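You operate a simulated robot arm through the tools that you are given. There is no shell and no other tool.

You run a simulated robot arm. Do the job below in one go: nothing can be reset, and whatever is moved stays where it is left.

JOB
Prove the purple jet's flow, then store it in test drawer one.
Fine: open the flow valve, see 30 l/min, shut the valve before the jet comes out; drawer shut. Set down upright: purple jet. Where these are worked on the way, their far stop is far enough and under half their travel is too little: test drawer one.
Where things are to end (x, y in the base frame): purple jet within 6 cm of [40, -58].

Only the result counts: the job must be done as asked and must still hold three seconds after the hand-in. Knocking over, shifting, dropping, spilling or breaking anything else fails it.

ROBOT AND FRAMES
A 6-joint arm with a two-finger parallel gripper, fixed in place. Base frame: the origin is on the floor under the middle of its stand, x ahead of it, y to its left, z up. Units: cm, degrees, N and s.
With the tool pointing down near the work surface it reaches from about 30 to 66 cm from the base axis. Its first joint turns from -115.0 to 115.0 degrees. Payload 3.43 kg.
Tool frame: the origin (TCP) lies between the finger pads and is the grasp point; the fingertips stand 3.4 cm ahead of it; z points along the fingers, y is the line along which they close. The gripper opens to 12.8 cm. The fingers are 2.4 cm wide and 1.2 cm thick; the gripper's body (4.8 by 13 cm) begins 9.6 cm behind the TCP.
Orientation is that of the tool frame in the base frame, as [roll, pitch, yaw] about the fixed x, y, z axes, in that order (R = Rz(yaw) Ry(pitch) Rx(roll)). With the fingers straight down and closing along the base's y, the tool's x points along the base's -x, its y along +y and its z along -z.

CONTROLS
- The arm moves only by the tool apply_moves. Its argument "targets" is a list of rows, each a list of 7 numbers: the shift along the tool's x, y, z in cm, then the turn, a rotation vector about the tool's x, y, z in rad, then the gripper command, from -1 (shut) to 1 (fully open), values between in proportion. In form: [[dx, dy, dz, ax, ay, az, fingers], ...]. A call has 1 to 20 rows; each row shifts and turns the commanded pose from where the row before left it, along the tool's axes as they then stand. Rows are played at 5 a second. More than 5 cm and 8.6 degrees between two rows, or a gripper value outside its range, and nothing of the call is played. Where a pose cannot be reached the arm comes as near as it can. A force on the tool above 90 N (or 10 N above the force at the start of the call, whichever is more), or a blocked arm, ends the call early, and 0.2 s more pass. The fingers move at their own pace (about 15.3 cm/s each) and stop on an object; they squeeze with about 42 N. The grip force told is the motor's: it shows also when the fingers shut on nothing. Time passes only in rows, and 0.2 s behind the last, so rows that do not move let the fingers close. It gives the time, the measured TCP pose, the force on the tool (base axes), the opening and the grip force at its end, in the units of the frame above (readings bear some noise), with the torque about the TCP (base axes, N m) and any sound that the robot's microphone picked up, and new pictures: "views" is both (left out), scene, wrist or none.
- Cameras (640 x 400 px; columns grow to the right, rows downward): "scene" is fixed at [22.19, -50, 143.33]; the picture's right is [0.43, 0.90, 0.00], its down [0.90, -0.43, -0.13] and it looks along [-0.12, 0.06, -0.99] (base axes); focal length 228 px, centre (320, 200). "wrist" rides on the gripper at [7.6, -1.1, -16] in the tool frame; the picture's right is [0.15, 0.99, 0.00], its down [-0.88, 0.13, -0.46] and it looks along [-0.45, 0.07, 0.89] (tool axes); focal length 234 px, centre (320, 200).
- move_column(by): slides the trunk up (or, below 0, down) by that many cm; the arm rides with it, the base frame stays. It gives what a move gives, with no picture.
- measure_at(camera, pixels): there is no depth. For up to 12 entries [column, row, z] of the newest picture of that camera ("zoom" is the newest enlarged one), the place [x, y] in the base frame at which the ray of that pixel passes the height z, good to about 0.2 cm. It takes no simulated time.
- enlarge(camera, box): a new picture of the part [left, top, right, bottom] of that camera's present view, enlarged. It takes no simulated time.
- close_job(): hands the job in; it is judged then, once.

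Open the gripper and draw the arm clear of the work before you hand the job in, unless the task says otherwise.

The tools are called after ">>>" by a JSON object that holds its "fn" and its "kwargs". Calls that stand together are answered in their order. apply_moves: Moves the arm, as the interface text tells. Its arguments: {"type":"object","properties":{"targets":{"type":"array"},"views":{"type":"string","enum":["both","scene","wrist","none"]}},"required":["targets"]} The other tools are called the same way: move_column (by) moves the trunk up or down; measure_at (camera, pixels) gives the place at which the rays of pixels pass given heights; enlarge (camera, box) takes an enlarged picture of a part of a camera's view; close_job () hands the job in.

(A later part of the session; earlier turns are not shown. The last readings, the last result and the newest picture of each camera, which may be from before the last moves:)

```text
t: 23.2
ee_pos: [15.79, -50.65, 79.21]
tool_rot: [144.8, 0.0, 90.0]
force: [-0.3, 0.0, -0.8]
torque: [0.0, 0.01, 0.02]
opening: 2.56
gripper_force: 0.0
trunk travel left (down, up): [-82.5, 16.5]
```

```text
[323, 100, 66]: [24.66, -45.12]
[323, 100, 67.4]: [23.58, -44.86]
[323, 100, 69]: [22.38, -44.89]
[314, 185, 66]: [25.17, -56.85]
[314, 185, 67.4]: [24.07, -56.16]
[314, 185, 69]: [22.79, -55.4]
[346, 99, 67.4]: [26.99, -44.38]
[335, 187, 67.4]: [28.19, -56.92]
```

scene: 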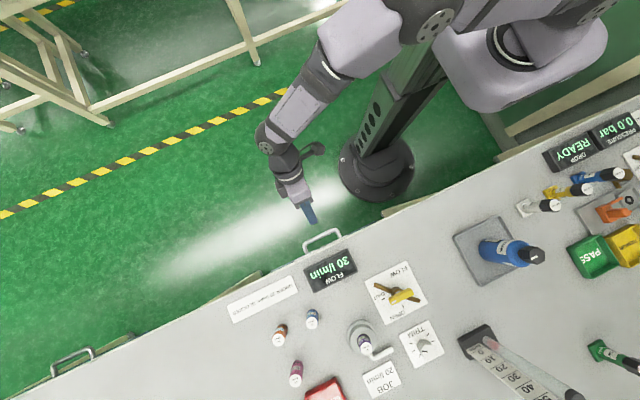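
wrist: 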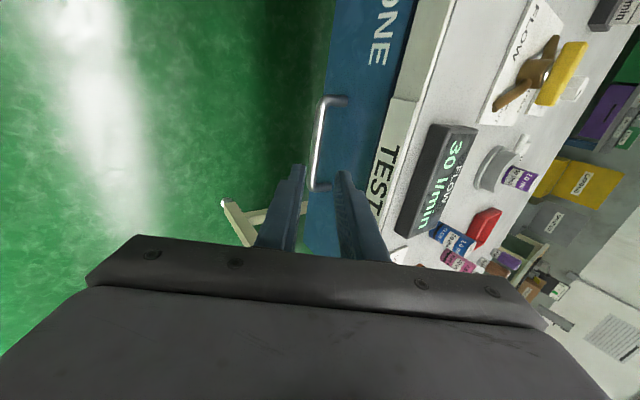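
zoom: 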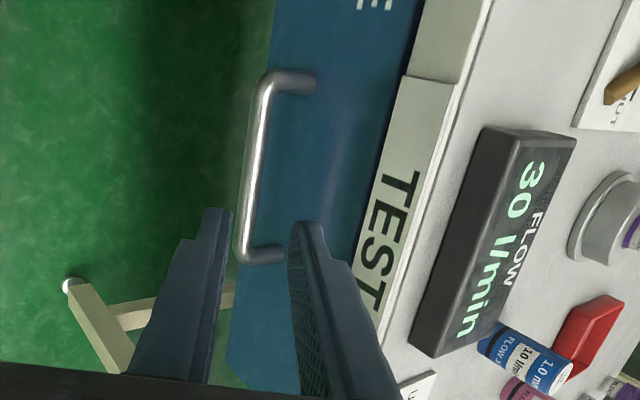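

The refined bar position agrees: x=24.0, z=67.3, 14.5 cm ahead along the tool. I advance 11.8 cm so the bar sits between the fingers near the tips.

>>> {"fn": "apply_moves", "kwargs": {"targets": [[0, -0.08, 3, 0, 0, 0, -0.6], [0, -0.08, 3, 0, 0, 0, -0.6], [0, 0, 3, 0, 0, 0, -0.6], [0, 0, 2, 0, 0, 0, -0.6], [0, 0, 0.8, 0, 0, 0, -0.6], [0, 0, 0, 0, 0, 0, -0.6]]}}

>>> {"fn": "enlarge", "kwargs": {"camera": "wrist", "box": [230, 100, 410, 260]}}

```text
t: 24.6
ee_pos: [22.38, -50.68, 69.35]
tool_rot: [145.0, 0.0, 90.2]
force: [-0.3, -0.5, 0.9]
torque: [0.02, 0.02, 0.01]
opening: 2.55
gripper_force: 0.2
trunk travel left (down, up): [-82.5, 16.5]
```

scene: 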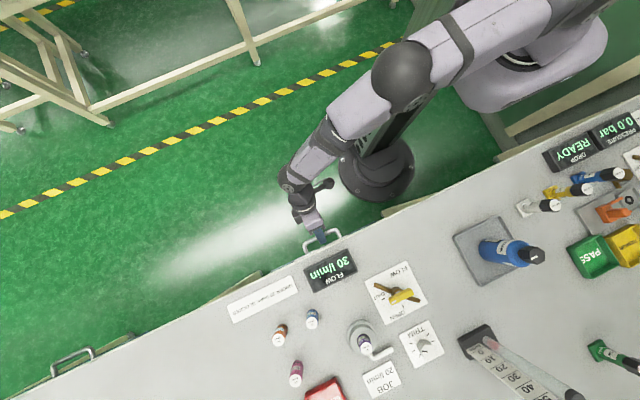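
wrist: 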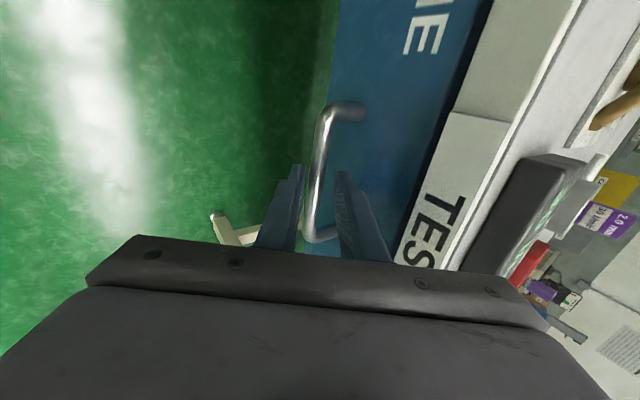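

```text
2.50 times, centred on (320, 180) of wrist
```

zoom: 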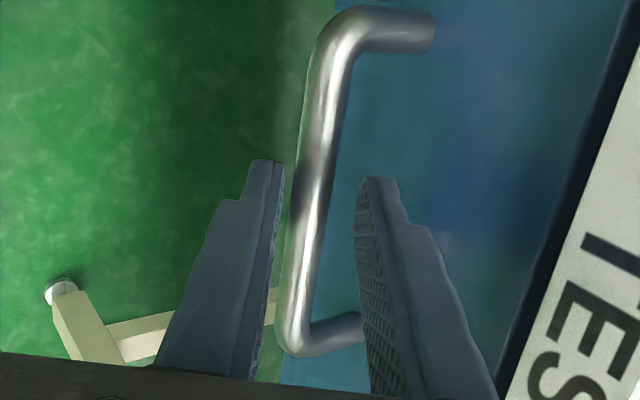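

The bar lies between the fingers with no contact. I close on it.

>>> {"fn": "apply_moves", "kwargs": {"targets": [[0, 0, 0, 0, 0, 0, -0.8], [0, 0, 0, 0, 0, 0, -1], [0, 0, 0, 0, 0, 0, -1], [0, 0, 0, 0, 0, 0, -1]], "views": "wrist"}}

```text
t: 25.6
ee_pos: [22.35, -50.59, 69.22]
tool_rot: [145.1, 0.0, 90.0]
force: [-15.2, 1.4, -13.2]
torque: [-1.22, 0.53, 0.11]
opening: 1.34
gripper_force: 45.8
trunk travel left (down, up): [-82.5, 16.5]
```

wrist: 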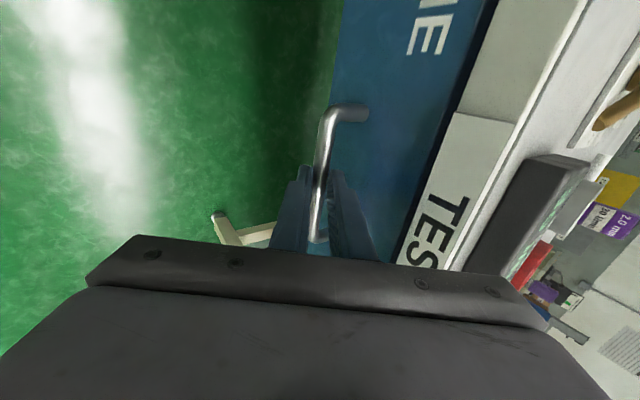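

The bar is gripped (1.34 cm). I pull it a first few centimetres along -x, watching the force.

>>> {"fn": "apply_moves", "kwargs": {"targets": [[0, -1.0, -0.574, 0, 0, 0, -1], [0, -0.819, -0.574, 0, 0, 0, -1], [0, -0.819, -0.574, 0, 0, 0, -1], [0, -0.819, -0.574, 0, 0, 0, -1], [0, 0, 0, 0, 0, 0, -1]]}}

```text
t: 26.8
ee_pos: [18.22, -50.59, 69.34]
tool_rot: [145.0, 0.0, 90.1]
force: [1.8, -0.9, -8.1]
torque: [0.54, 0.15, 1.25]
opening: 1.39
gripper_force: 45.2
trunk travel left (down, up): [-82.5, 16.5]
```

scene: 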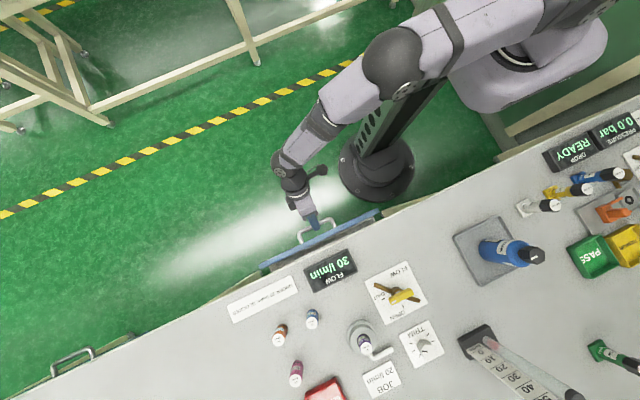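
wrist: 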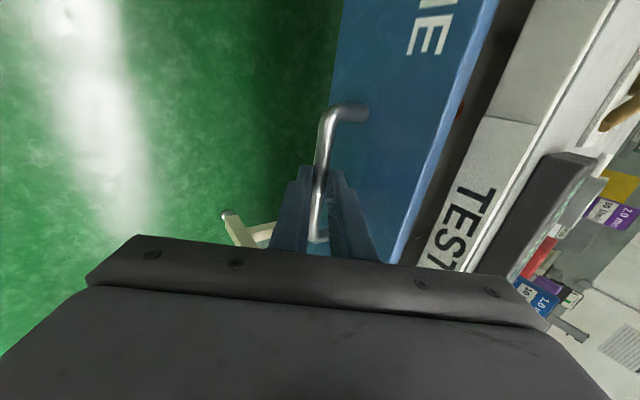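

The drawer slides freely, open about 4 cm. I keep pulling.

>>> {"fn": "apply_moves", "kwargs": {"targets": [[0, -1.23, -0.86, 0, 0, 0, -1], [0, -1.23, -0.86, 0, 0, 0, -1], [0, -1.23, -0.86, 0, 0, 0, -1], [0, -1.23, -0.86, 0, 0, 0, -1], [0, -1.23, -0.86, 0, 0, 0, -1], [0, -1.23, -0.86, 0, 0, 0, -1], [0, -1.23, -0.86, 0, 0, 0, -1], [0, 0, 0, 0, 0, 0, -1]]}}

```text
t: 28.6
ee_pos: [7.76, -50.68, 69.33]
tool_rot: [145.0, -0.1, 90.1]
force: [0.4, 4.8, -12.9]
torque: [-0.2, 0.22, 0.73]
opening: 1.37
gripper_force: 44.8
trunk travel left (down, up): [-82.5, 16.5]
```

scene: 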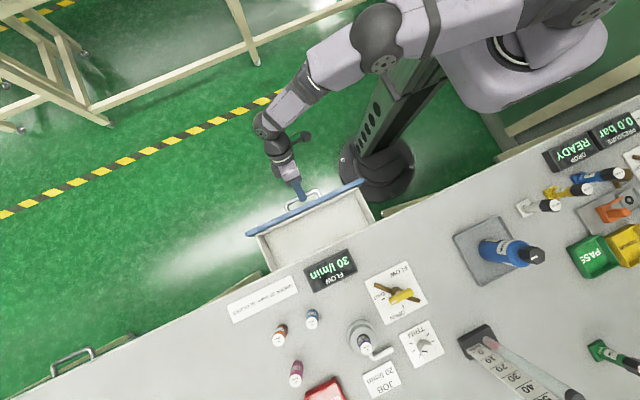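
wrist: 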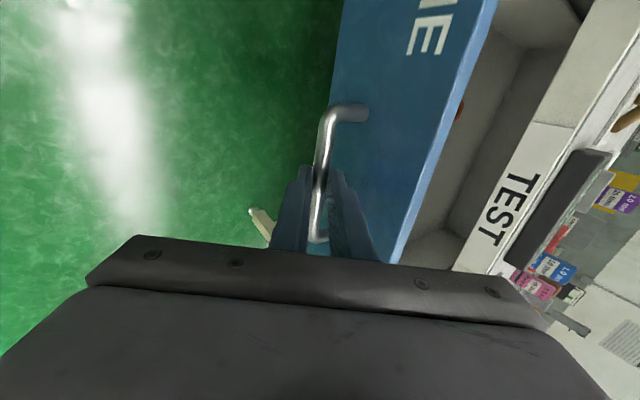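

The drawer is open about 14.6 cm and still free. I pull further towards its stop.

>>> {"fn": "apply_moves", "kwargs": {"targets": [[0, -1.23, -0.86, 0, 0, 0, -1], [0, -1.23, -0.86, 0, 0, 0, -1], [0, -1.23, -0.86, 0, 0, 0, -1], [0, -1.23, -0.86, 0, 0, 0, -1], [0, 0, 0, 0, 0, 0, -1]]}}

>>> {"fn": "enlarge", "kwargs": {"camera": "scene", "box": [220, 170, 400, 290]}}

```text
t: 29.8
ee_pos: [1.72, -50.68, 69.41]
tool_rot: [145.0, -0.1, 90.0]
force: [-0.9, 5.6, -7.4]
torque: [0.19, 0.23, 1.03]
opening: 1.34
gripper_force: 45.0
trunk travel left (down, up): [-82.5, 16.5]
```

scene: 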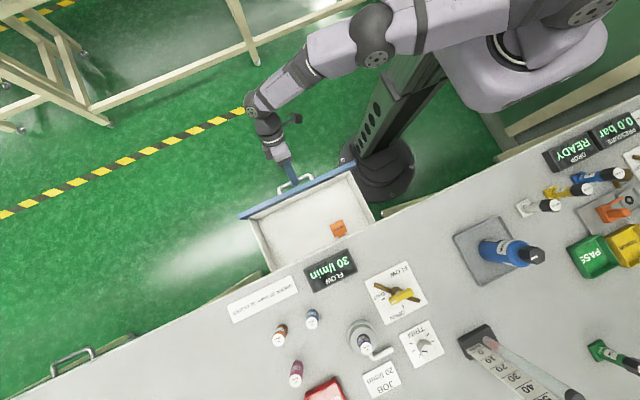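
wrist: 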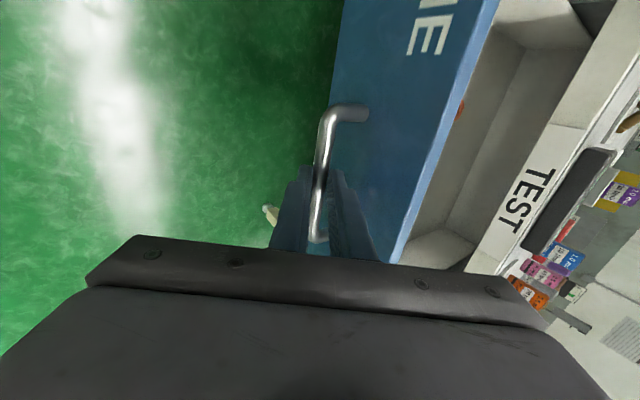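

```text
3.33 times, centred on (310, 230) of scene
```

zoom: 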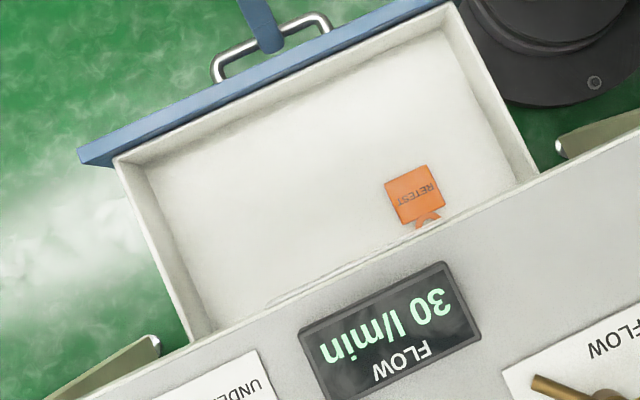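

The drawer is open 20.6 cm and holds an orange RETEST tag near (338,228), which I must not touch. I pull gently a little more to see whether the stop is near.

>>> {"fn": "apply_moves", "kwargs": {"targets": [[0, -0.66, -0.46, 0, 0, 0, -1], [0, -0.66, -0.46, 0, 0, 0, -1], [0, -0.66, -0.46, 0, 0, 0, -1], [0, -0.66, -0.46, 0, 0, 0, -1], [0, 0, 0, 0, 0, 0, -1]]}}

```text
t: 31.0
ee_pos: [-0.49, -50.68, 69.28]
tool_rot: [145.0, -0.4, 90.2]
force: [0.6, 19.7, -4.3]
torque: [-0.22, -0.03, 0.7]
opening: 1.38
gripper_force: 45.6
out of reach, approached as far as the arm can: row 4
trunk travel left (down, up): [-82.5, 16.5]
```

scene: 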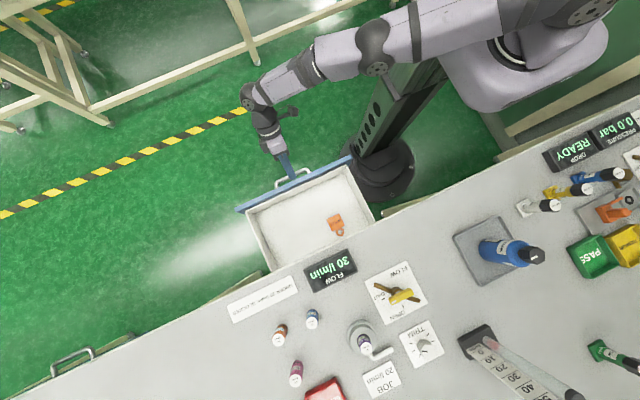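
wrist: 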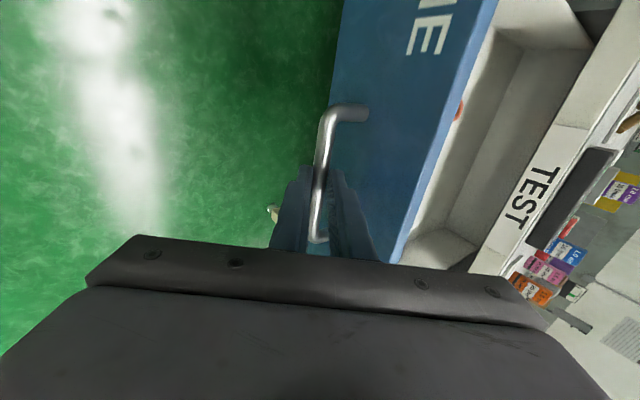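

The arm is at its reach limit with the drawer open about 22.8 cm, far past half. I ease it back about 0.8 cm to relax the side force, then open the fingers.

>>> {"fn": "apply_moves", "kwargs": {"targets": [[0, 0.41, 0.29, 0, 0, 0, -1], [0, 0.41, 0.29, 0, 0, 0, -1], [0, 0, 0, 0, 0, 0, -1], [0, 0, 0, 0, 0, 0, -0.6], [0, 0, 0, 0, 0, 0, -0.6], [0, 0, 0, 0, 0, 0, -0.6]], "views": "wrist"}}

```text
t: 32.4
ee_pos: [0.44, -51.0, 69.44]
tool_rot: [145.0, 0.1, 90.0]
force: [-1.1, -0.8, -0.5]
torque: [0.02, -0.01, -0.02]
opening: 2.56
gripper_force: 0.2
trunk travel left (down, up): [-82.5, 16.5]
```

wrist: 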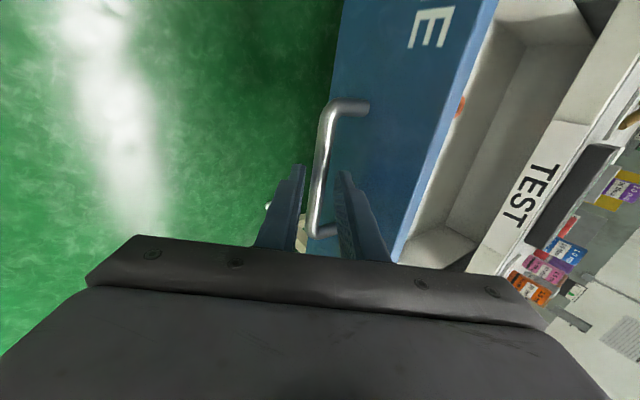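

Released, with the bar free between the fingers. I back off along the tool axis, then rise straight up.

>>> {"fn": "apply_moves", "kwargs": {"targets": [[0, 0, -0.8, 0, 0, 0, -0.6], [0, 0, -0.8, 0, 0, 0, -0.6], [0, 0.57, -0.82, 0, 0, 0, -0.6], [0, 1.147, -1.638, 0, 0, 0, -0.6], [0, 1.72, -2.46, 0, 0, 0, -0.6], [0, 1.72, -2.46, 0, 0, 0, -0.6], [0, 1.72, -2.46, 0, 0, 0, -0.6], [0, 1.72, -2.46, 0, 0, 0, -0.6], [0, 1.72, -2.46, 0, 0, 0, -0.6], [0, 0, 0, 0, 0, 0, -0.6]]}}

```text
t: 34.6
ee_pos: [-0.48, -51.07, 88.64]
tool_rot: [145.0, -0.1, 90.0]
force: [-0.4, -0.3, 0.5]
torque: [0.02, 0.0, 0.0]
opening: 2.56
gripper_force: 0.1
trunk travel left (down, up): [-82.5, 16.5]
```

scene: 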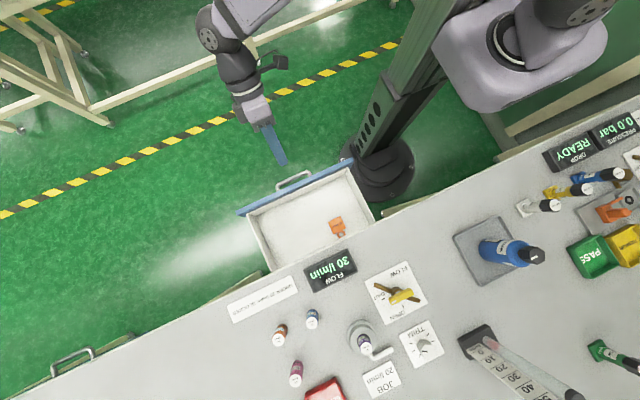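
wrist: 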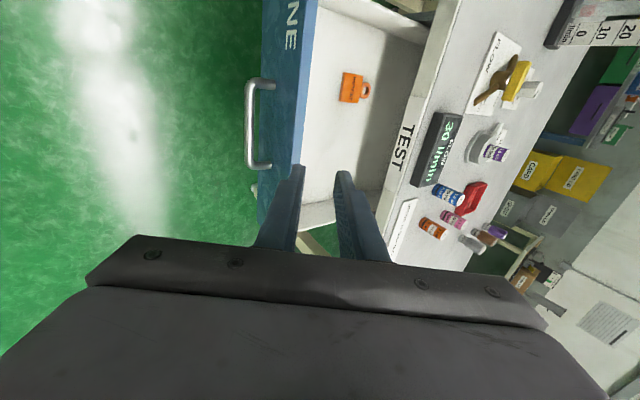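

The drawer stands open with the handle at about (294,180) in the scene. I enlarge to measure the handle and the interior.

>>> {"fn": "enlarge", "kwargs": {"camera": "scene", "box": [220, 150, 400, 290]}}

>>> {"fn": "enlarge", "kwargs": {"camera": "wrist", "box": [220, 0, 540, 260]}}

```text
2.86 times, centred on (310, 220) of scene
```

zoom: 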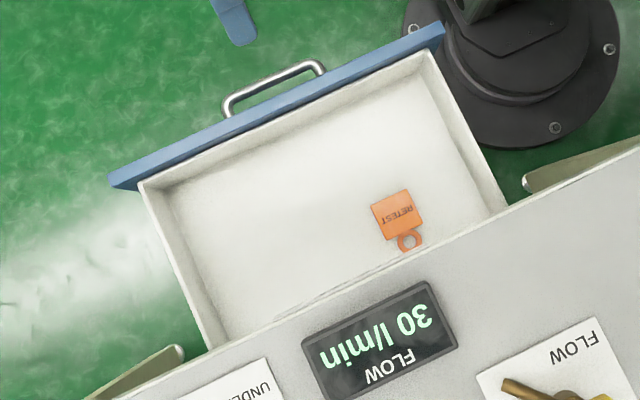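

```text
1.54 times, centred on (380, 130) of wrist
```

zoom: 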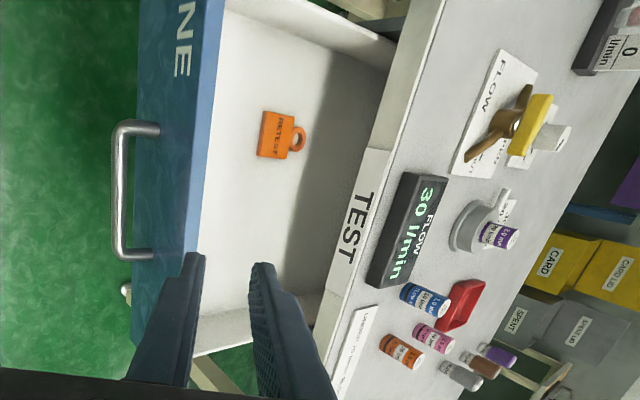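

I triangulate the tag on the drawer floor and the drawer walls and handle.

>>> {"fn": "measure_at", "kwargs": {"camera": "scene", "pixels": [[346, 228.7, 58], [346, 228.7, 64], [346, 228.7, 70], [333.1, 234, 58], [333.1, 234, 64], [333.1, 234, 70], [279.2, 185, 67.3], [318.6, 173.8, 67.3], [247, 214, 72], [347.4, 167.7, 72]]}}

>>> {"fn": "measure_at", "kwargs": {"camera": "wrist", "pixels": [[363.8, 74.8, 58], [363.8, 74.8, 64], [363.8, 74.8, 70], [359.2, 102.7, 58], [359.2, 102.7, 64], [359.2, 102.7, 70], [250, 86, 67.3], [250, 160, 67.3]]}}

```text
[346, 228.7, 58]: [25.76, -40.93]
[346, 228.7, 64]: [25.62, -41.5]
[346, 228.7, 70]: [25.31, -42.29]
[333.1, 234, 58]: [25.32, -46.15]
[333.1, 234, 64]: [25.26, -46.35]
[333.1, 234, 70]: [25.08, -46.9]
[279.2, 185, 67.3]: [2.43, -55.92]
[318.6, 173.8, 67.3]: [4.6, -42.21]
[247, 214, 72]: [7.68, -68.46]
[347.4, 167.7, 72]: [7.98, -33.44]
```

```text
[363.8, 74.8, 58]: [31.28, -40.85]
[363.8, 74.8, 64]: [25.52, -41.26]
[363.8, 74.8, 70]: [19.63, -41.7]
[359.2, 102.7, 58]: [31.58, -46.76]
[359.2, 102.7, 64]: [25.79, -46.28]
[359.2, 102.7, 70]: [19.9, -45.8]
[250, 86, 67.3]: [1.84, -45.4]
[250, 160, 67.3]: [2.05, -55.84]
```

The drawer floor is near z=63.5 and the drawer is out 21.9 cm, so the jet must go down near (18,-58). I now untilt, turn to yaw 135 and move up towards a viewing pose for the jet in the cup.

>>> {"fn": "apply_moves", "kwargs": {"targets": [[0, 0, 0, 0.1222, 0, 0, -0.3], [0, 0, 0, 0.1222, 0, 0, 0], [0, 0, 0, 0.1222, 0, 0, 0], [0, 0, 0, 0.1222, 0, 0, 0], [0, 0, 0, 0.1222, 0, 0, 0], [0, 0, -1, 0, 0, -0.131, 0], [0, 0, -1, 0, 0, -0.131, 0], [0, 0, -1, 0, 0, -0.131, 0], [0, 0, -1, 0, 0, -0.131, 0], [0, 0, -1, 0, 0, -0.131, 0], [0, 0, -1, 0, 0, -0.131, 0], [0, 0, 0, 0, 0, 0, 0]], "views": "none"}}

>>> {"fn": "apply_moves", "kwargs": {"targets": [[-2.33, 3.05, -0.8, 0, 0, 0, 0], [-2.33, 3.05, -0.8, 0, 0, 0, 0], [-2.33, 3.05, -0.8, 0, 0, 0, 0], [-2.33, 3.05, -0.8, 0, 0, 0, 0], [-2.33, 3.05, -0.8, 0, 0, 0, 0], [-2.33, 3.05, -0.8, 0, 0, 0, 0], [-2.33, 3.05, -0.8, 0, 0, 0, 0], [-2.33, 3.05, -0.8, 0, 0, 0, 0], [-2.33, 3.05, -0.8, 0, 0, 0, 0], [-2.33, 3.05, -0.8, 0, 0, 0, 0], [-2.33, 3.05, -0.7, 0, 0, 0, 0], [-2.33, 3.05, -0.7, 0, 0, 0, 0], [0, 0, 0, 0, 0, 0, 0]]}}

```text
t: 37.2
ee_pos: [-0.31, -51.06, 94.61]
tool_rot: [-179.9, 0.0, 135.2]
force: [0.0, 0.2, -0.4]
torque: [0.01, 0.03, 0.0]
opening: 6.39
gripper_force: 0.1
trunk travel left (down, up): [-82.5, 16.5]
```

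```text
t: 40.0
ee_pos: [44.45, -44.07, 103.87]
tool_rot: [179.9, 0.0, 135.0]
force: [-0.5, -0.5, 0.5]
torque: [0.01, -0.02, 0.0]
opening: 6.4
gripper_force: 0.0
out of reach, approached as far as the arm can: row 12
trunk travel left (down, up): [-82.5, 16.5]
```

scene: 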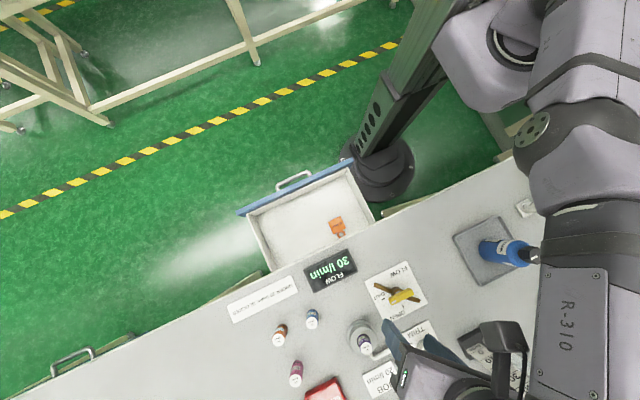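
wrist: 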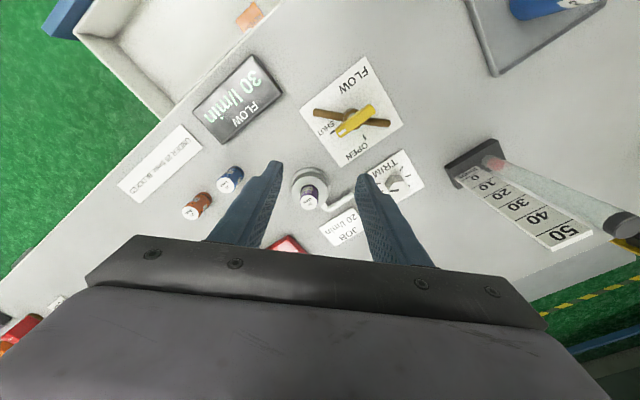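

The vertical tool runs out of reach at radius 62.6, and the jet at (311,197) sits at radius about 74, so I will need an outward tilt. I enlarge the cup to read its geometry.

>>> {"fn": "enlarge", "kwargs": {"camera": "wrist", "box": [270, 150, 370, 230]}}

>>> {"fn": "enlarge", "kwargs": {"camera": "scene", "box": [330, 300, 400, 370]}}

```text
5.00 times, centred on (320, 190) of wrist
```

zoom: 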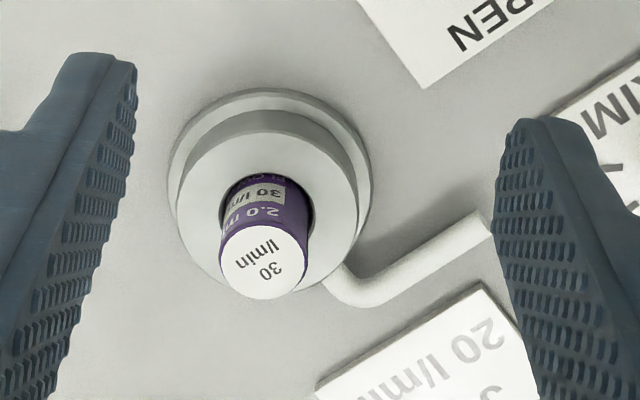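

```text
5.71 times, centred on (365, 335) of scene
```

zoom: 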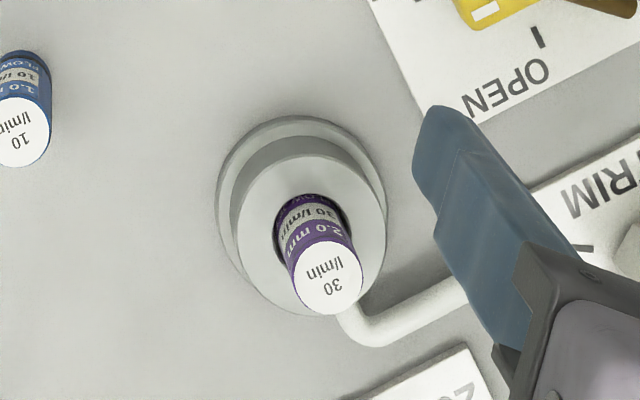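

I measure the cap centre, cup rim centre and flange centre in both views to get the axis and the heights.

>>> {"fn": "measure_at", "kwargs": {"camera": "wrist", "pixels": [[308.8, 202, 82], [308.8, 202, 84], [308.8, 202, 86], [309.6, 193, 79], [309.6, 193, 81], [309.6, 193, 83], [291.6, 193, 81], [327.6, 193, 81], [300.4, 202, 84], [317.6, 202, 84]]}}

>>> {"fn": "measure_at", "kwargs": {"camera": "scene", "pixels": [[366.6, 348.5, 82], [366.6, 348.5, 84], [366.6, 348.5, 86], [363.4, 341.1, 79], [363.4, 341.1, 81], [363.4, 341.1, 83], [361.8, 336.8, 78], [361.8, 336.8, 79], [361.8, 336.8, 80]]}}

```text
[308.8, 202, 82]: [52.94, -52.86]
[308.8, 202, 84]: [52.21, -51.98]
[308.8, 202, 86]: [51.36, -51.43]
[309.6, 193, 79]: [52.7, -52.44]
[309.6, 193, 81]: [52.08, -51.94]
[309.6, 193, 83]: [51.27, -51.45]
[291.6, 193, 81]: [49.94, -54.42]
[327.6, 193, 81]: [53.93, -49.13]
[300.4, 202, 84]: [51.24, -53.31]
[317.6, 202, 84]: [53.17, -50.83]
```

```text
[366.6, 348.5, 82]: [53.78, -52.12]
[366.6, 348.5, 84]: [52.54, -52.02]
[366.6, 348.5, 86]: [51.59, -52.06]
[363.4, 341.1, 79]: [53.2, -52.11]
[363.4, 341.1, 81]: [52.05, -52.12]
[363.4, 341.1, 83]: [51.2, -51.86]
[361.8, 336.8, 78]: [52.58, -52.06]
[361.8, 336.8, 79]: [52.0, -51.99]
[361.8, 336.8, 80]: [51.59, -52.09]
```

The jet axis comes out at (52.2,-52.0), with cap top z of about 84.2 and cup rim about 81. I check a standing jet's height to know the jet's length.

>>> {"fn": "enlarge", "kwargs": {"camera": "wrist", "box": [170, 150, 270, 230]}}

>>> {"fn": "enlarge", "kwargs": {"camera": "scene", "box": [260, 300, 330, 370]}}

```text
5.00 times, centred on (220, 190) of wrist
```

zoom: 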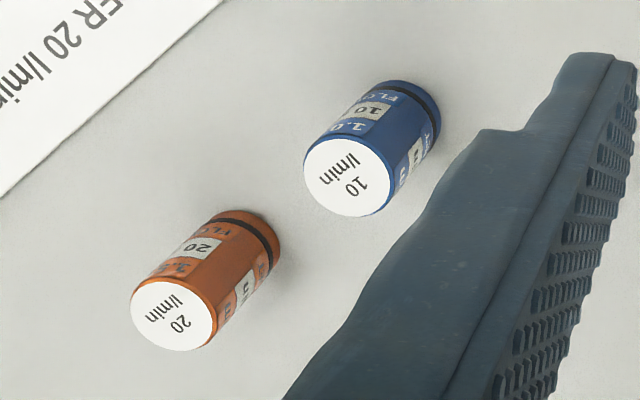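

```text
5.71 times, centred on (295, 335) of scene
```

zoom: 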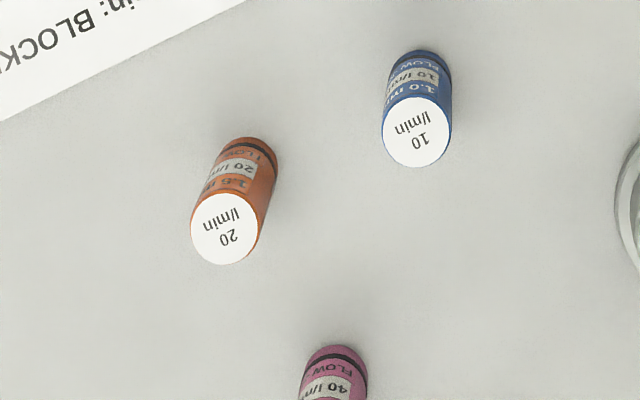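

>>> {"fn": "measure_at", "kwargs": {"camera": "wrist", "pixels": [[225.2, 185.4, 82], [225.2, 185.4, 84], [225.2, 185.4, 86], [236, 174.4, 78], [190.4, 213.2, 84], [190.4, 213.2, 82]]}}

>>> {"fn": "measure_at", "kwargs": {"camera": "scene", "pixels": [[311.8, 323.1, 82], [311.8, 323.1, 84], [311.8, 323.1, 86], [312.7, 314.9, 78], [278.2, 340, 84], [278.2, 340, 82]]}}

```text
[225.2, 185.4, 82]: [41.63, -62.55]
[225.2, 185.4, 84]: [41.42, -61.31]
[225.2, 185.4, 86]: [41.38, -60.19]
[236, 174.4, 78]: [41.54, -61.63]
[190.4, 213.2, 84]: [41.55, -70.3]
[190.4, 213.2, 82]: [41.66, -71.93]
```

```text
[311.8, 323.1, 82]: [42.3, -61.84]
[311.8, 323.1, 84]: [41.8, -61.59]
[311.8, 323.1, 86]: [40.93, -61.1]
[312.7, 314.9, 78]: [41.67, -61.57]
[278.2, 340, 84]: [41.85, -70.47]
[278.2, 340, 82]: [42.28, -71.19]
```

Standing jets are about 6 cm tall, so the purple one's base sits near z=78.2 in the cup. I tilt the tool 25° outward and move to a pre-grasp pose in line with the jet.

>>> {"fn": "apply_moves", "kwargs": {"targets": [[0, 0, 0, 0, -0.1454, 0, -0.1], [0, 0, 0, 0, -0.1454, 0, -0.1], [0, 0, 0, 0, -0.1454, 0, -0.1], [-0.315, -0.03, 3.33, 0, 0, 0, -0.1], [-0.315, -0.03, 3.33, 0, 0, 0, -0.1], [-0.315, -0.03, 3.33, 0, 0, 0, -0.1], [-0.315, -0.03, 3.33, 0, 0, 0, -0.1], [0, 0, 0, 0, 0, 0, -0.1]]}}

```text
t: 41.8
ee_pos: [51.78, -52.09, 98.39]
tool_rot: [180.0, 22.1, 135.2]
force: [-0.2, 0.0, 0.8]
torque: [0.0, -0.02, 0.0]
opening: 5.76
gripper_force: 0.0
out of reach, approached as far as the arm can: row 1, 2, 3, 5, 6, 7
trunk travel left (down, up): [-82.5, 16.5]
```

scene: 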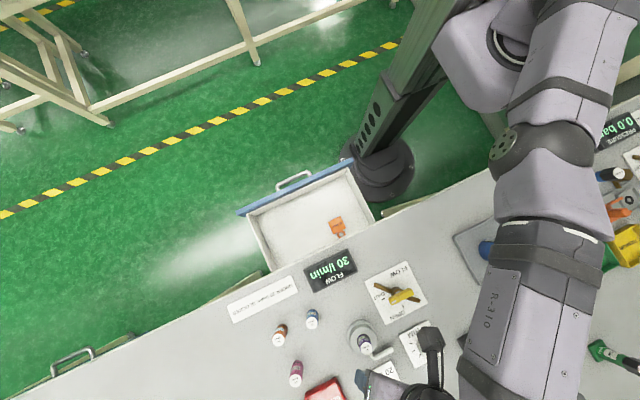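
wrist: 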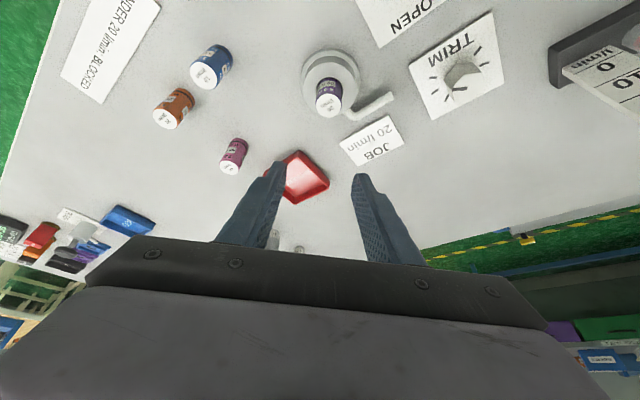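

The tool is tilted 22° outward at (51.8,-52.1,98.4) because the arm was at its reach limit up here. I correct inward and down to the pre-grasp line at about (49.5,-49.3,92.6).

>>> {"fn": "apply_moves", "kwargs": {"targets": [[1.83, 0.12, 1.35, 0, 0, 0, -0.1], [1.83, 0.12, 1.35, 0, 0, 0, -0.1], [1.84, 0.12, 1.36, 0, 0, 0, -0.1], [0, 0, 0, 0, 0, 0, -0.1]]}}

```text
t: 42.8
ee_pos: [51.95, -52.04, 92.91]
tool_rot: [179.9, 21.9, 135.1]
force: [0.5, -1.3, -0.1]
torque: [-0.01, -0.01, 0.04]
opening: 5.79
gripper_force: 0.1
out of reach, approached as far as the arm can: row 1, 2, 3
trunk travel left (down, up): [-82.5, 16.5]
```

scene: 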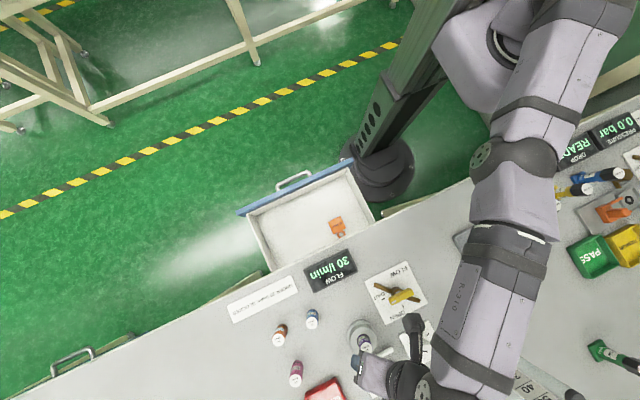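
wrist: 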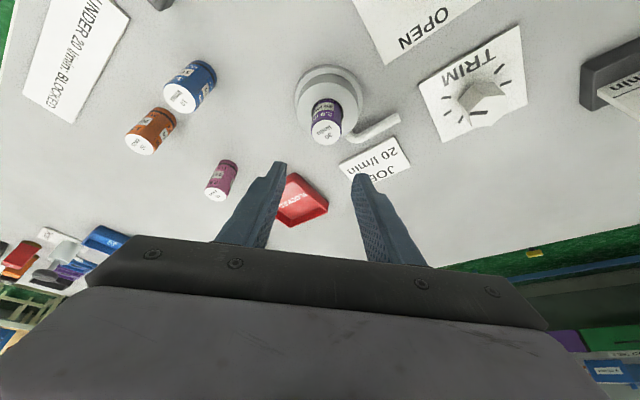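

The arm followed downwards but not inwards, so it may be caught at a stretched-elbow configuration. I probe with small inward moves to see how the pose responds.

>>> {"fn": "apply_moves", "kwargs": {"targets": [[0.93, 0, -0.37, 0, 0, 0, -0.1], [0, 0, 0, 0, 0, 0, -0.1]], "views": "none"}}

```text
t: 43.4
ee_pos: [51.81, -52.18, 92.84]
tool_rot: [179.9, 22.0, 135.1]
force: [0.5, 0.0, -0.3]
torque: [-0.03, 0.0, 0.02]
opening: 5.74
gripper_force: 0.1
out of reach, approached as far as the arm can: row 1
trunk travel left (down, up): [-82.5, 16.5]
```

The inward motion is refused, so the outward tilt itself seems to be the limit here. I back the tilt off by a few degrees while commanding a little up, to see what the arm can follow.

>>> {"fn": "apply_moves", "kwargs": {"targets": [[-0.75, 0, -1.85, 0, 0, 0, -0.1], [-0.75, 0, -1.85, 0, 0, 0, -0.1], [0, 0, 0, 0, 0.05, 0, -0.1], [0, 0, 0, 0, 0, 0, -0.1]]}}

```text
t: 44.4
ee_pos: [51.01, -51.25, 96.62]
tool_rot: [-179.9, 19.2, 135.2]
force: [-0.6, -0.2, 0.5]
torque: [0.02, 0.02, -0.01]
opening: 5.77
gripper_force: 0.1
out of reach, approached as far as the arm can: row 3
trunk travel left (down, up): [-82.5, 16.5]
```

scene: 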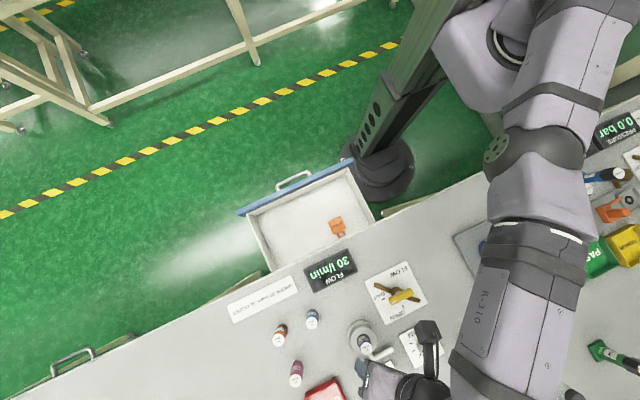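
wrist: 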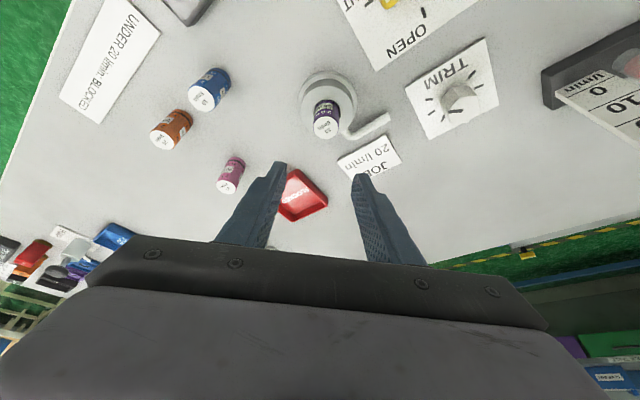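

Commands seem to restart from the reached pose, and the elbow looks stuck straight at full stretch. I try a stronger inward pull at this safe height to bend it again.

>>> {"fn": "apply_moves", "kwargs": {"targets": [[3.78, 0, -1.31, 0, 0, 0, -0.1], [0, 0, 0, 0, 0, 0, -0.1]], "views": "none"}}

```text
t: 45.0
ee_pos: [50.75, -51.26, 97.04]
tool_rot: [-180.0, 19.1, 135.1]
force: [0.6, 0.1, 0.7]
torque: [0.01, 0.01, 0.02]
opening: 5.73
gripper_force: 0.0
out of reach, approached as far as the arm can: row 1
trunk travel left (down, up): [-82.5, 16.5]
```

Still held at the stretch limit. I test straightening the tilt back towards vertical, which needs no elbow bend, and then pull inward.

>>> {"fn": "apply_moves", "kwargs": {"targets": [[0, 0, 0, 0, 0.12, 0, -0.1], [0, 0, 0, 0, 0.12, 0, -0.1], [0, 0, 0, 0, 0.08, 0, -0.1], [3.5, 0, 0, 0, 0, 0, -0.1], [3.5, 0, 0, 0, 0, 0, -0.1], [0, 0, 0, 0, 0, 0, -0.1]], "views": "scene"}}

```text
t: 46.4
ee_pos: [45.31, -45.34, 96.29]
tool_rot: [-180.0, 0.6, 135.2]
force: [-0.4, 0.0, -1.0]
torque: [0.03, 0.0, 0.01]
opening: 5.76
gripper_force: 0.2
out of reach, approached as far as the arm can: row 1, 2, 3, 4, 5
trunk travel left (down, up): [-82.5, 16.5]
```

scene: 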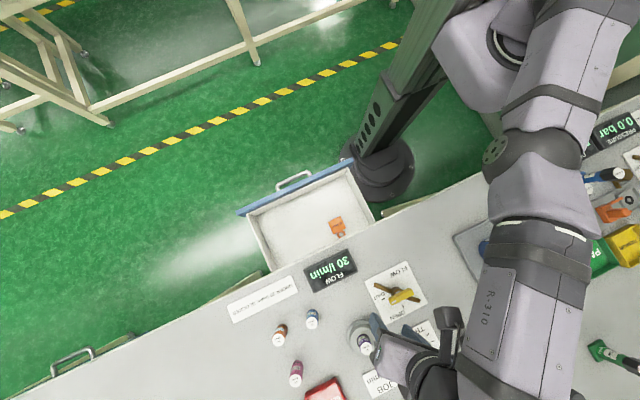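

The arm ignores inward commands at full stretch, so it is probably caught just past a straight elbow. I swing the tool inward about the wrist, which bends the elbow the other way, and then pull inward.

>>> {"fn": "apply_moves", "kwargs": {"targets": [[3.77, 0, -0.26, 0, 0.14, 0, -0.1], [3.77, 0, -0.26, 0, 0.14, 0, -0.1], [3.77, 0, -0.26, 0, 0.14, 0, -0.1], [0, 0, 0, 0, 0, 0, -0.1]], "views": "none"}}

```text
t: 47.4
ee_pos: [38.25, -38.25, 98.34]
tool_rot: [-180.0, -23.2, 135.2]
force: [0.4, -0.4, 0.4]
torque: [0.01, 0.01, 0.01]
opening: 5.76
gripper_force: 0.0
out of reach, approached as far as the arm can: row 2
trunk travel left (down, up): [-82.5, 16.5]
```

Only one row was refused now. I pull inward with this inward tilt.

>>> {"fn": "apply_moves", "kwargs": {"targets": [[2.76, 0, 1.18, 0, 0, 0, -0.1], [2.76, 0, 1.18, 0, 0, 0, -0.1], [0, 0, 0, 0, 0, 0, -0.1]], "views": "none"}}

```text
t: 48.2
ee_pos: [34.39, -34.22, 98.4]
tool_rot: [-180.0, -23.1, 135.1]
force: [-0.6, -0.2, -0.7]
torque: [-0.01, -0.02, 0.0]
opening: 5.75
gripper_force: 0.0
trunk travel left (down, up): [-82.5, 16.5]
```

The elbow is bent again and the arm follows. I now swing the tool outward about the wrist to a tilt of about +35°, keeping the wrist well inside its reach.

>>> {"fn": "apply_moves", "kwargs": {"targets": [[-3.29, 0, -0.21, 0, -0.127, 0, -0.1], [-3.29, 0, -0.21, 0, -0.127, 0, -0.1], [-3.29, 0, -0.21, 0, -0.127, 0, -0.1], [-3.29, 0, -0.21, 0, -0.127, 0, -0.1], [-3.29, 0, -0.21, 0, -0.127, 0, -0.1], [-3.29, 0, -0.21, 0, -0.127, 0, -0.1], [-3.29, 0, -0.21, 0, -0.127, 0, -0.1], [-3.29, 0, -0.21, 0, -0.127, 0, -0.1], [0, 0, 0, 0, 0, 0, -0.1]]}}

```text
t: 50.2
ee_pos: [52.15, -52.06, 100.59]
tool_rot: [180.0, 35.2, 135.1]
force: [0.4, 0.3, -0.2]
torque: [-0.03, -0.01, -0.02]
opening: 5.78
gripper_force: 0.1
trunk travel left (down, up): [-82.5, 16.5]
```

scene: 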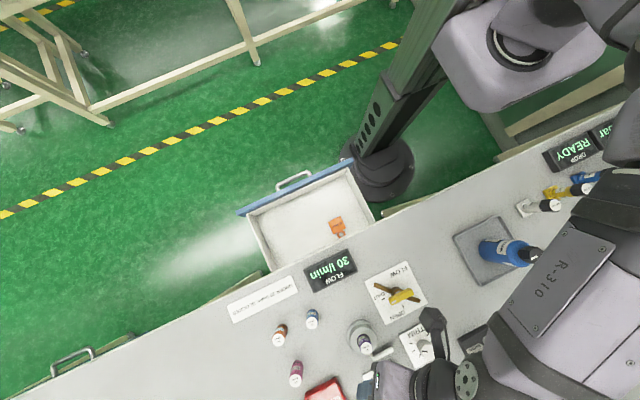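
wrist: 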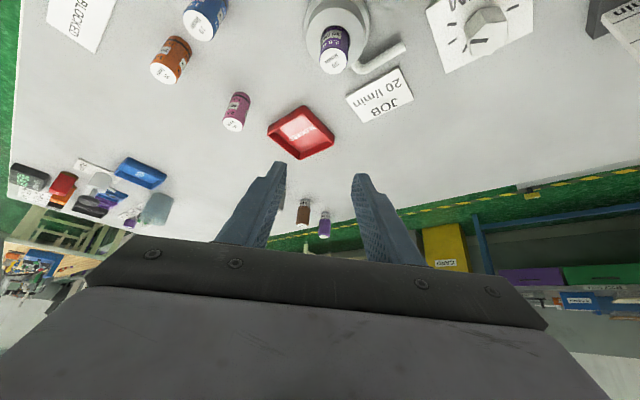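

The pose is reached cleanly. Two more jets appear at about (305,210) and (325,222), so I enlarge to make sure which one is the purple jet of the job.

>>> {"fn": "enlarge", "kwargs": {"camera": "wrist", "box": [270, 180, 370, 260]}}

>>> {"fn": "enlarge", "kwargs": {"camera": "wrist", "box": [130, 0, 430, 180]}}

```text
5.00 times, centred on (320, 220) of wrist
```

zoom: 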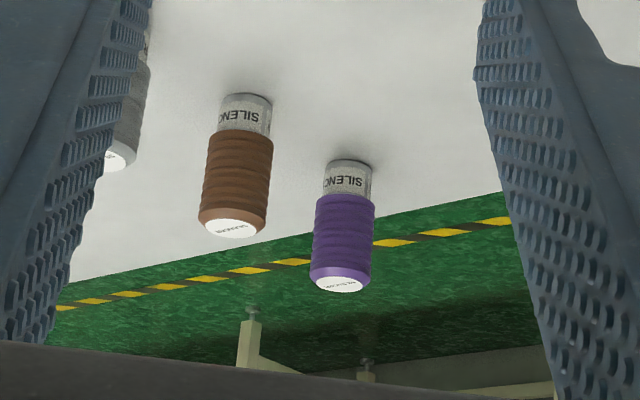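

```text
2.13 times, centred on (280, 90) of wrist
```

zoom: 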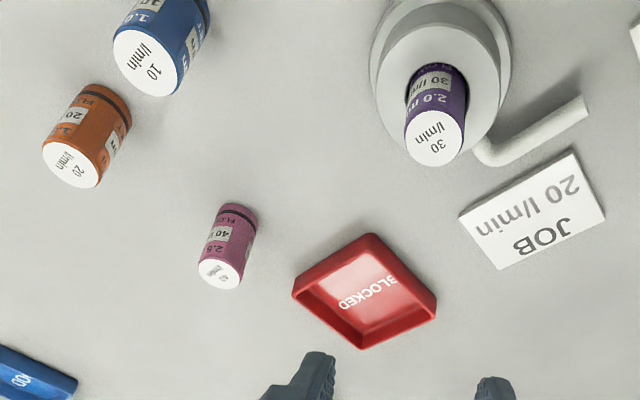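

Those two are silencers, so the jet in the cup is the right one. I move to the pre-grasp point 8 cm back along the tool axis from the grasp.

>>> {"fn": "apply_moves", "kwargs": {"targets": [[2.52, 0.02, 1.0, 0, 0, 0, -0.1], [2.52, 0.02, 1.0, 0, 0, 0, -0.1], [2.52, 0.02, 1.0, 0, 0, 0, -0.1], [2.51, 0.01, 0.99, 0, 0, 0, -0.1], [0, 0, 0, 0, 0, 0, -0.1]]}}

```text
t: 51.4
ee_pos: [47.95, -47.8, 91.99]
tool_rot: [180.0, 35.1, 135.1]
force: [-0.7, 0.0, -1.1]
torque: [0.01, 0.02, -0.03]
opening: 5.73
gripper_force: 0.0
trunk travel left (down, up): [-82.5, 16.5]
```

scene: 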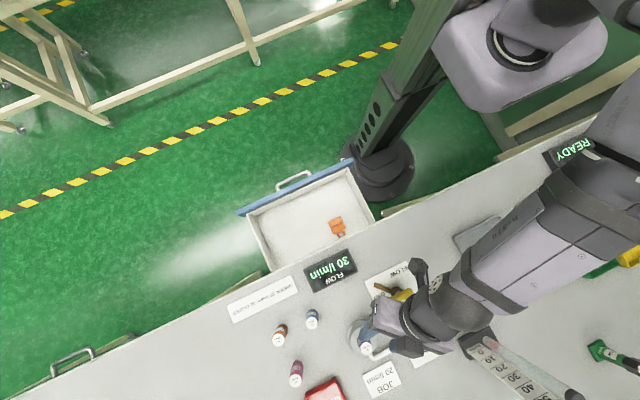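
wrist: 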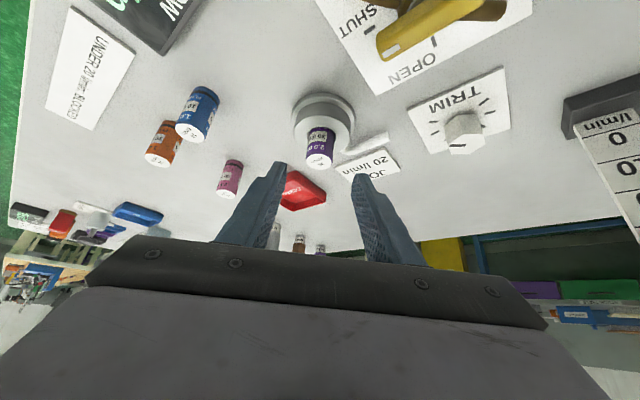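

The jet is centred between the fingers at about (320,150). I enlarge to refine its position before the final approach.

>>> {"fn": "enlarge", "kwargs": {"camera": "wrist", "box": [260, 80, 400, 220]}}

```text
2.86 times, centred on (330, 150) of wrist
```

zoom: 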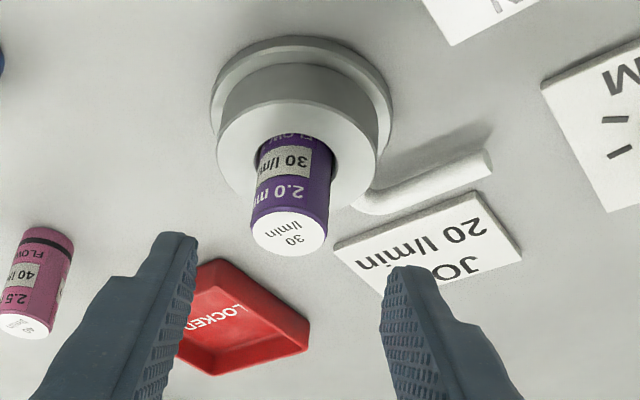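

>>> {"fn": "measure_at", "kwargs": {"camera": "wrist", "pixels": [[319.5, 161.9, 83.5], [319.5, 161.9, 84.2], [319.5, 161.9, 85], [322, 134.3, 80], [322, 134.3, 81], [322, 134.3, 82], [307, 161, 84.2], [333, 161, 84.2]]}}

```text
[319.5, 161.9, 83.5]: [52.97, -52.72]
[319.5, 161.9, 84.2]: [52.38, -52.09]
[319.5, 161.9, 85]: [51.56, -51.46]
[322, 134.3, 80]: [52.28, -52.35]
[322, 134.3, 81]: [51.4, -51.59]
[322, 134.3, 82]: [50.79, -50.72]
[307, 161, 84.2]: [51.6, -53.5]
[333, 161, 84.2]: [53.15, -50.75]
```

The axis is confirmed at (52.3,-52.1) with its top at 84.2. I approach along the tool axis, stopping about 1 cm short to check.

>>> {"fn": "apply_moves", "kwargs": {"targets": [[0.03, 0, 2.5, 0, 0, 0, -0.1], [0.03, 0, 2.5, 0, 0, 0, -0.1], [0.03, 0, 2.0, 0, 0, 0, -0.1], [0, 0, 0.6, 0, 0, 0, -0.1], [0, 0, 0, 0, 0, 0, -0.1]]}}

>>> {"fn": "enlarge", "kwargs": {"camera": "wrist", "box": [240, 110, 400, 260]}}

```text
t: 52.6
ee_pos: [50.92, -50.82, 85.51]
tool_rot: [-180.0, 35.0, 135.1]
force: [0.1, 0.1, -0.4]
torque: [0.01, 0.04, -0.01]
opening: 5.76
gripper_force: 0.0
trunk travel left (down, up): [-82.5, 16.5]
```

scene: 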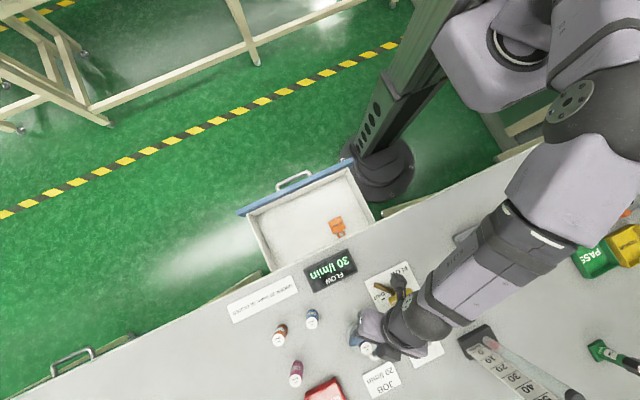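
wrist: 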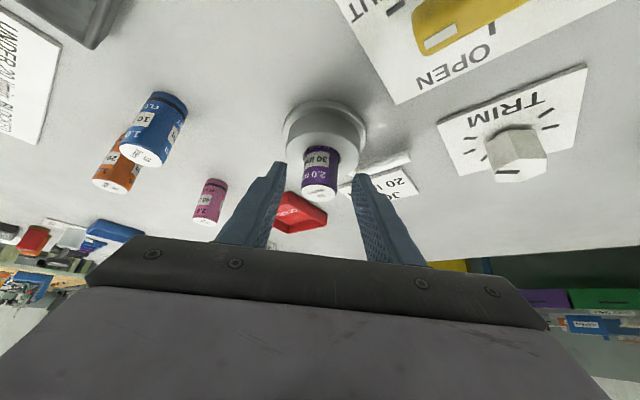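

```text
2.67 times, centred on (320, 185) of wrist
```

zoom: 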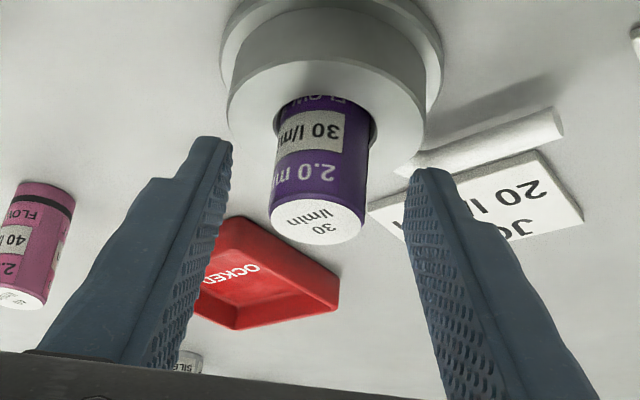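

No contact, and the jet is centred between the fingers. I advance the last 0.75 cm and close on it.

>>> {"fn": "apply_moves", "kwargs": {"targets": [[-0.14, 0.07, 0.75, 0, 0, 0, -0.1], [0, 0, 0, 0, 0, 0, -0.1], [0, 0, 0, 0, 0, 0, -0.35], [0, 0, 0, 0, 0, 0, -0.5], [0, 0, 0, 0, 0, 0, -1], [0, 0, 0, 0, 0, 0, -1], [0, 0, 0, 0, 0, 0, -1]]}}

>>> {"fn": "enlarge", "kwargs": {"camera": "wrist", "box": [240, 110, 400, 260]}}

```text
t: 54.2
ee_pos: [51.29, -51.34, 85.06]
tool_rot: [180.0, 35.1, 135.0]
force: [0.1, -0.7, -0.4]
torque: [0.01, 0.0, 0.03]
opening: 2.81
gripper_force: 42.3
trunk travel left (down, up): [-82.5, 16.5]
```

scene: 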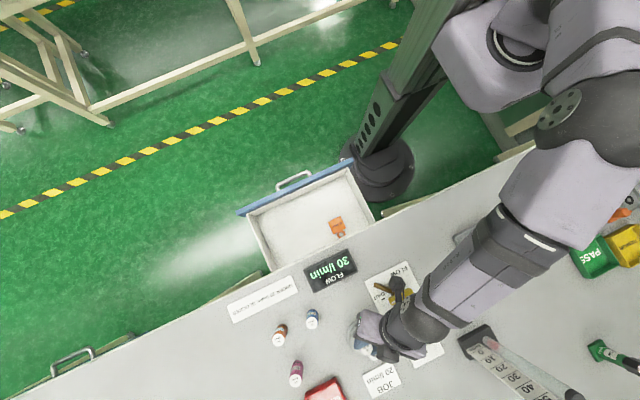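
wrist: 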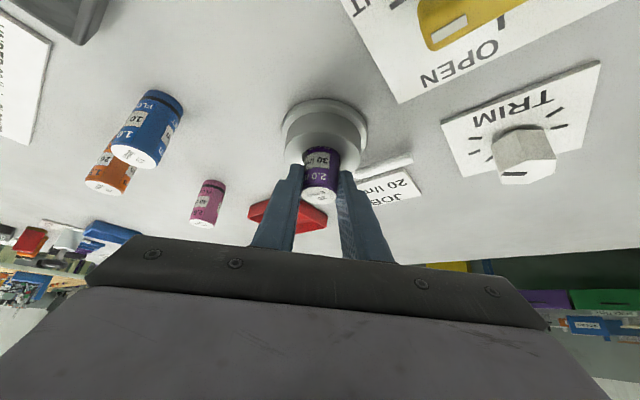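

```text
2.67 times, centred on (320, 185) of wrist
```

zoom: 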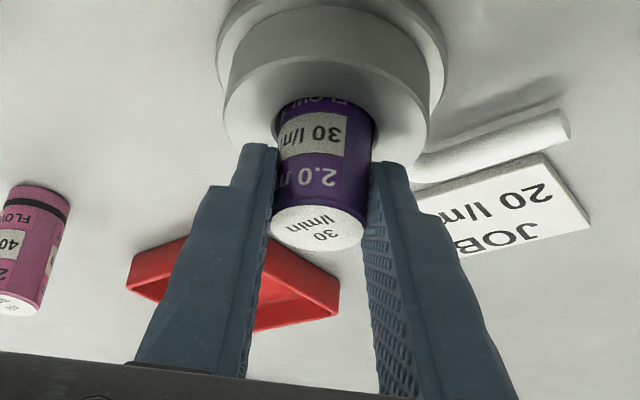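

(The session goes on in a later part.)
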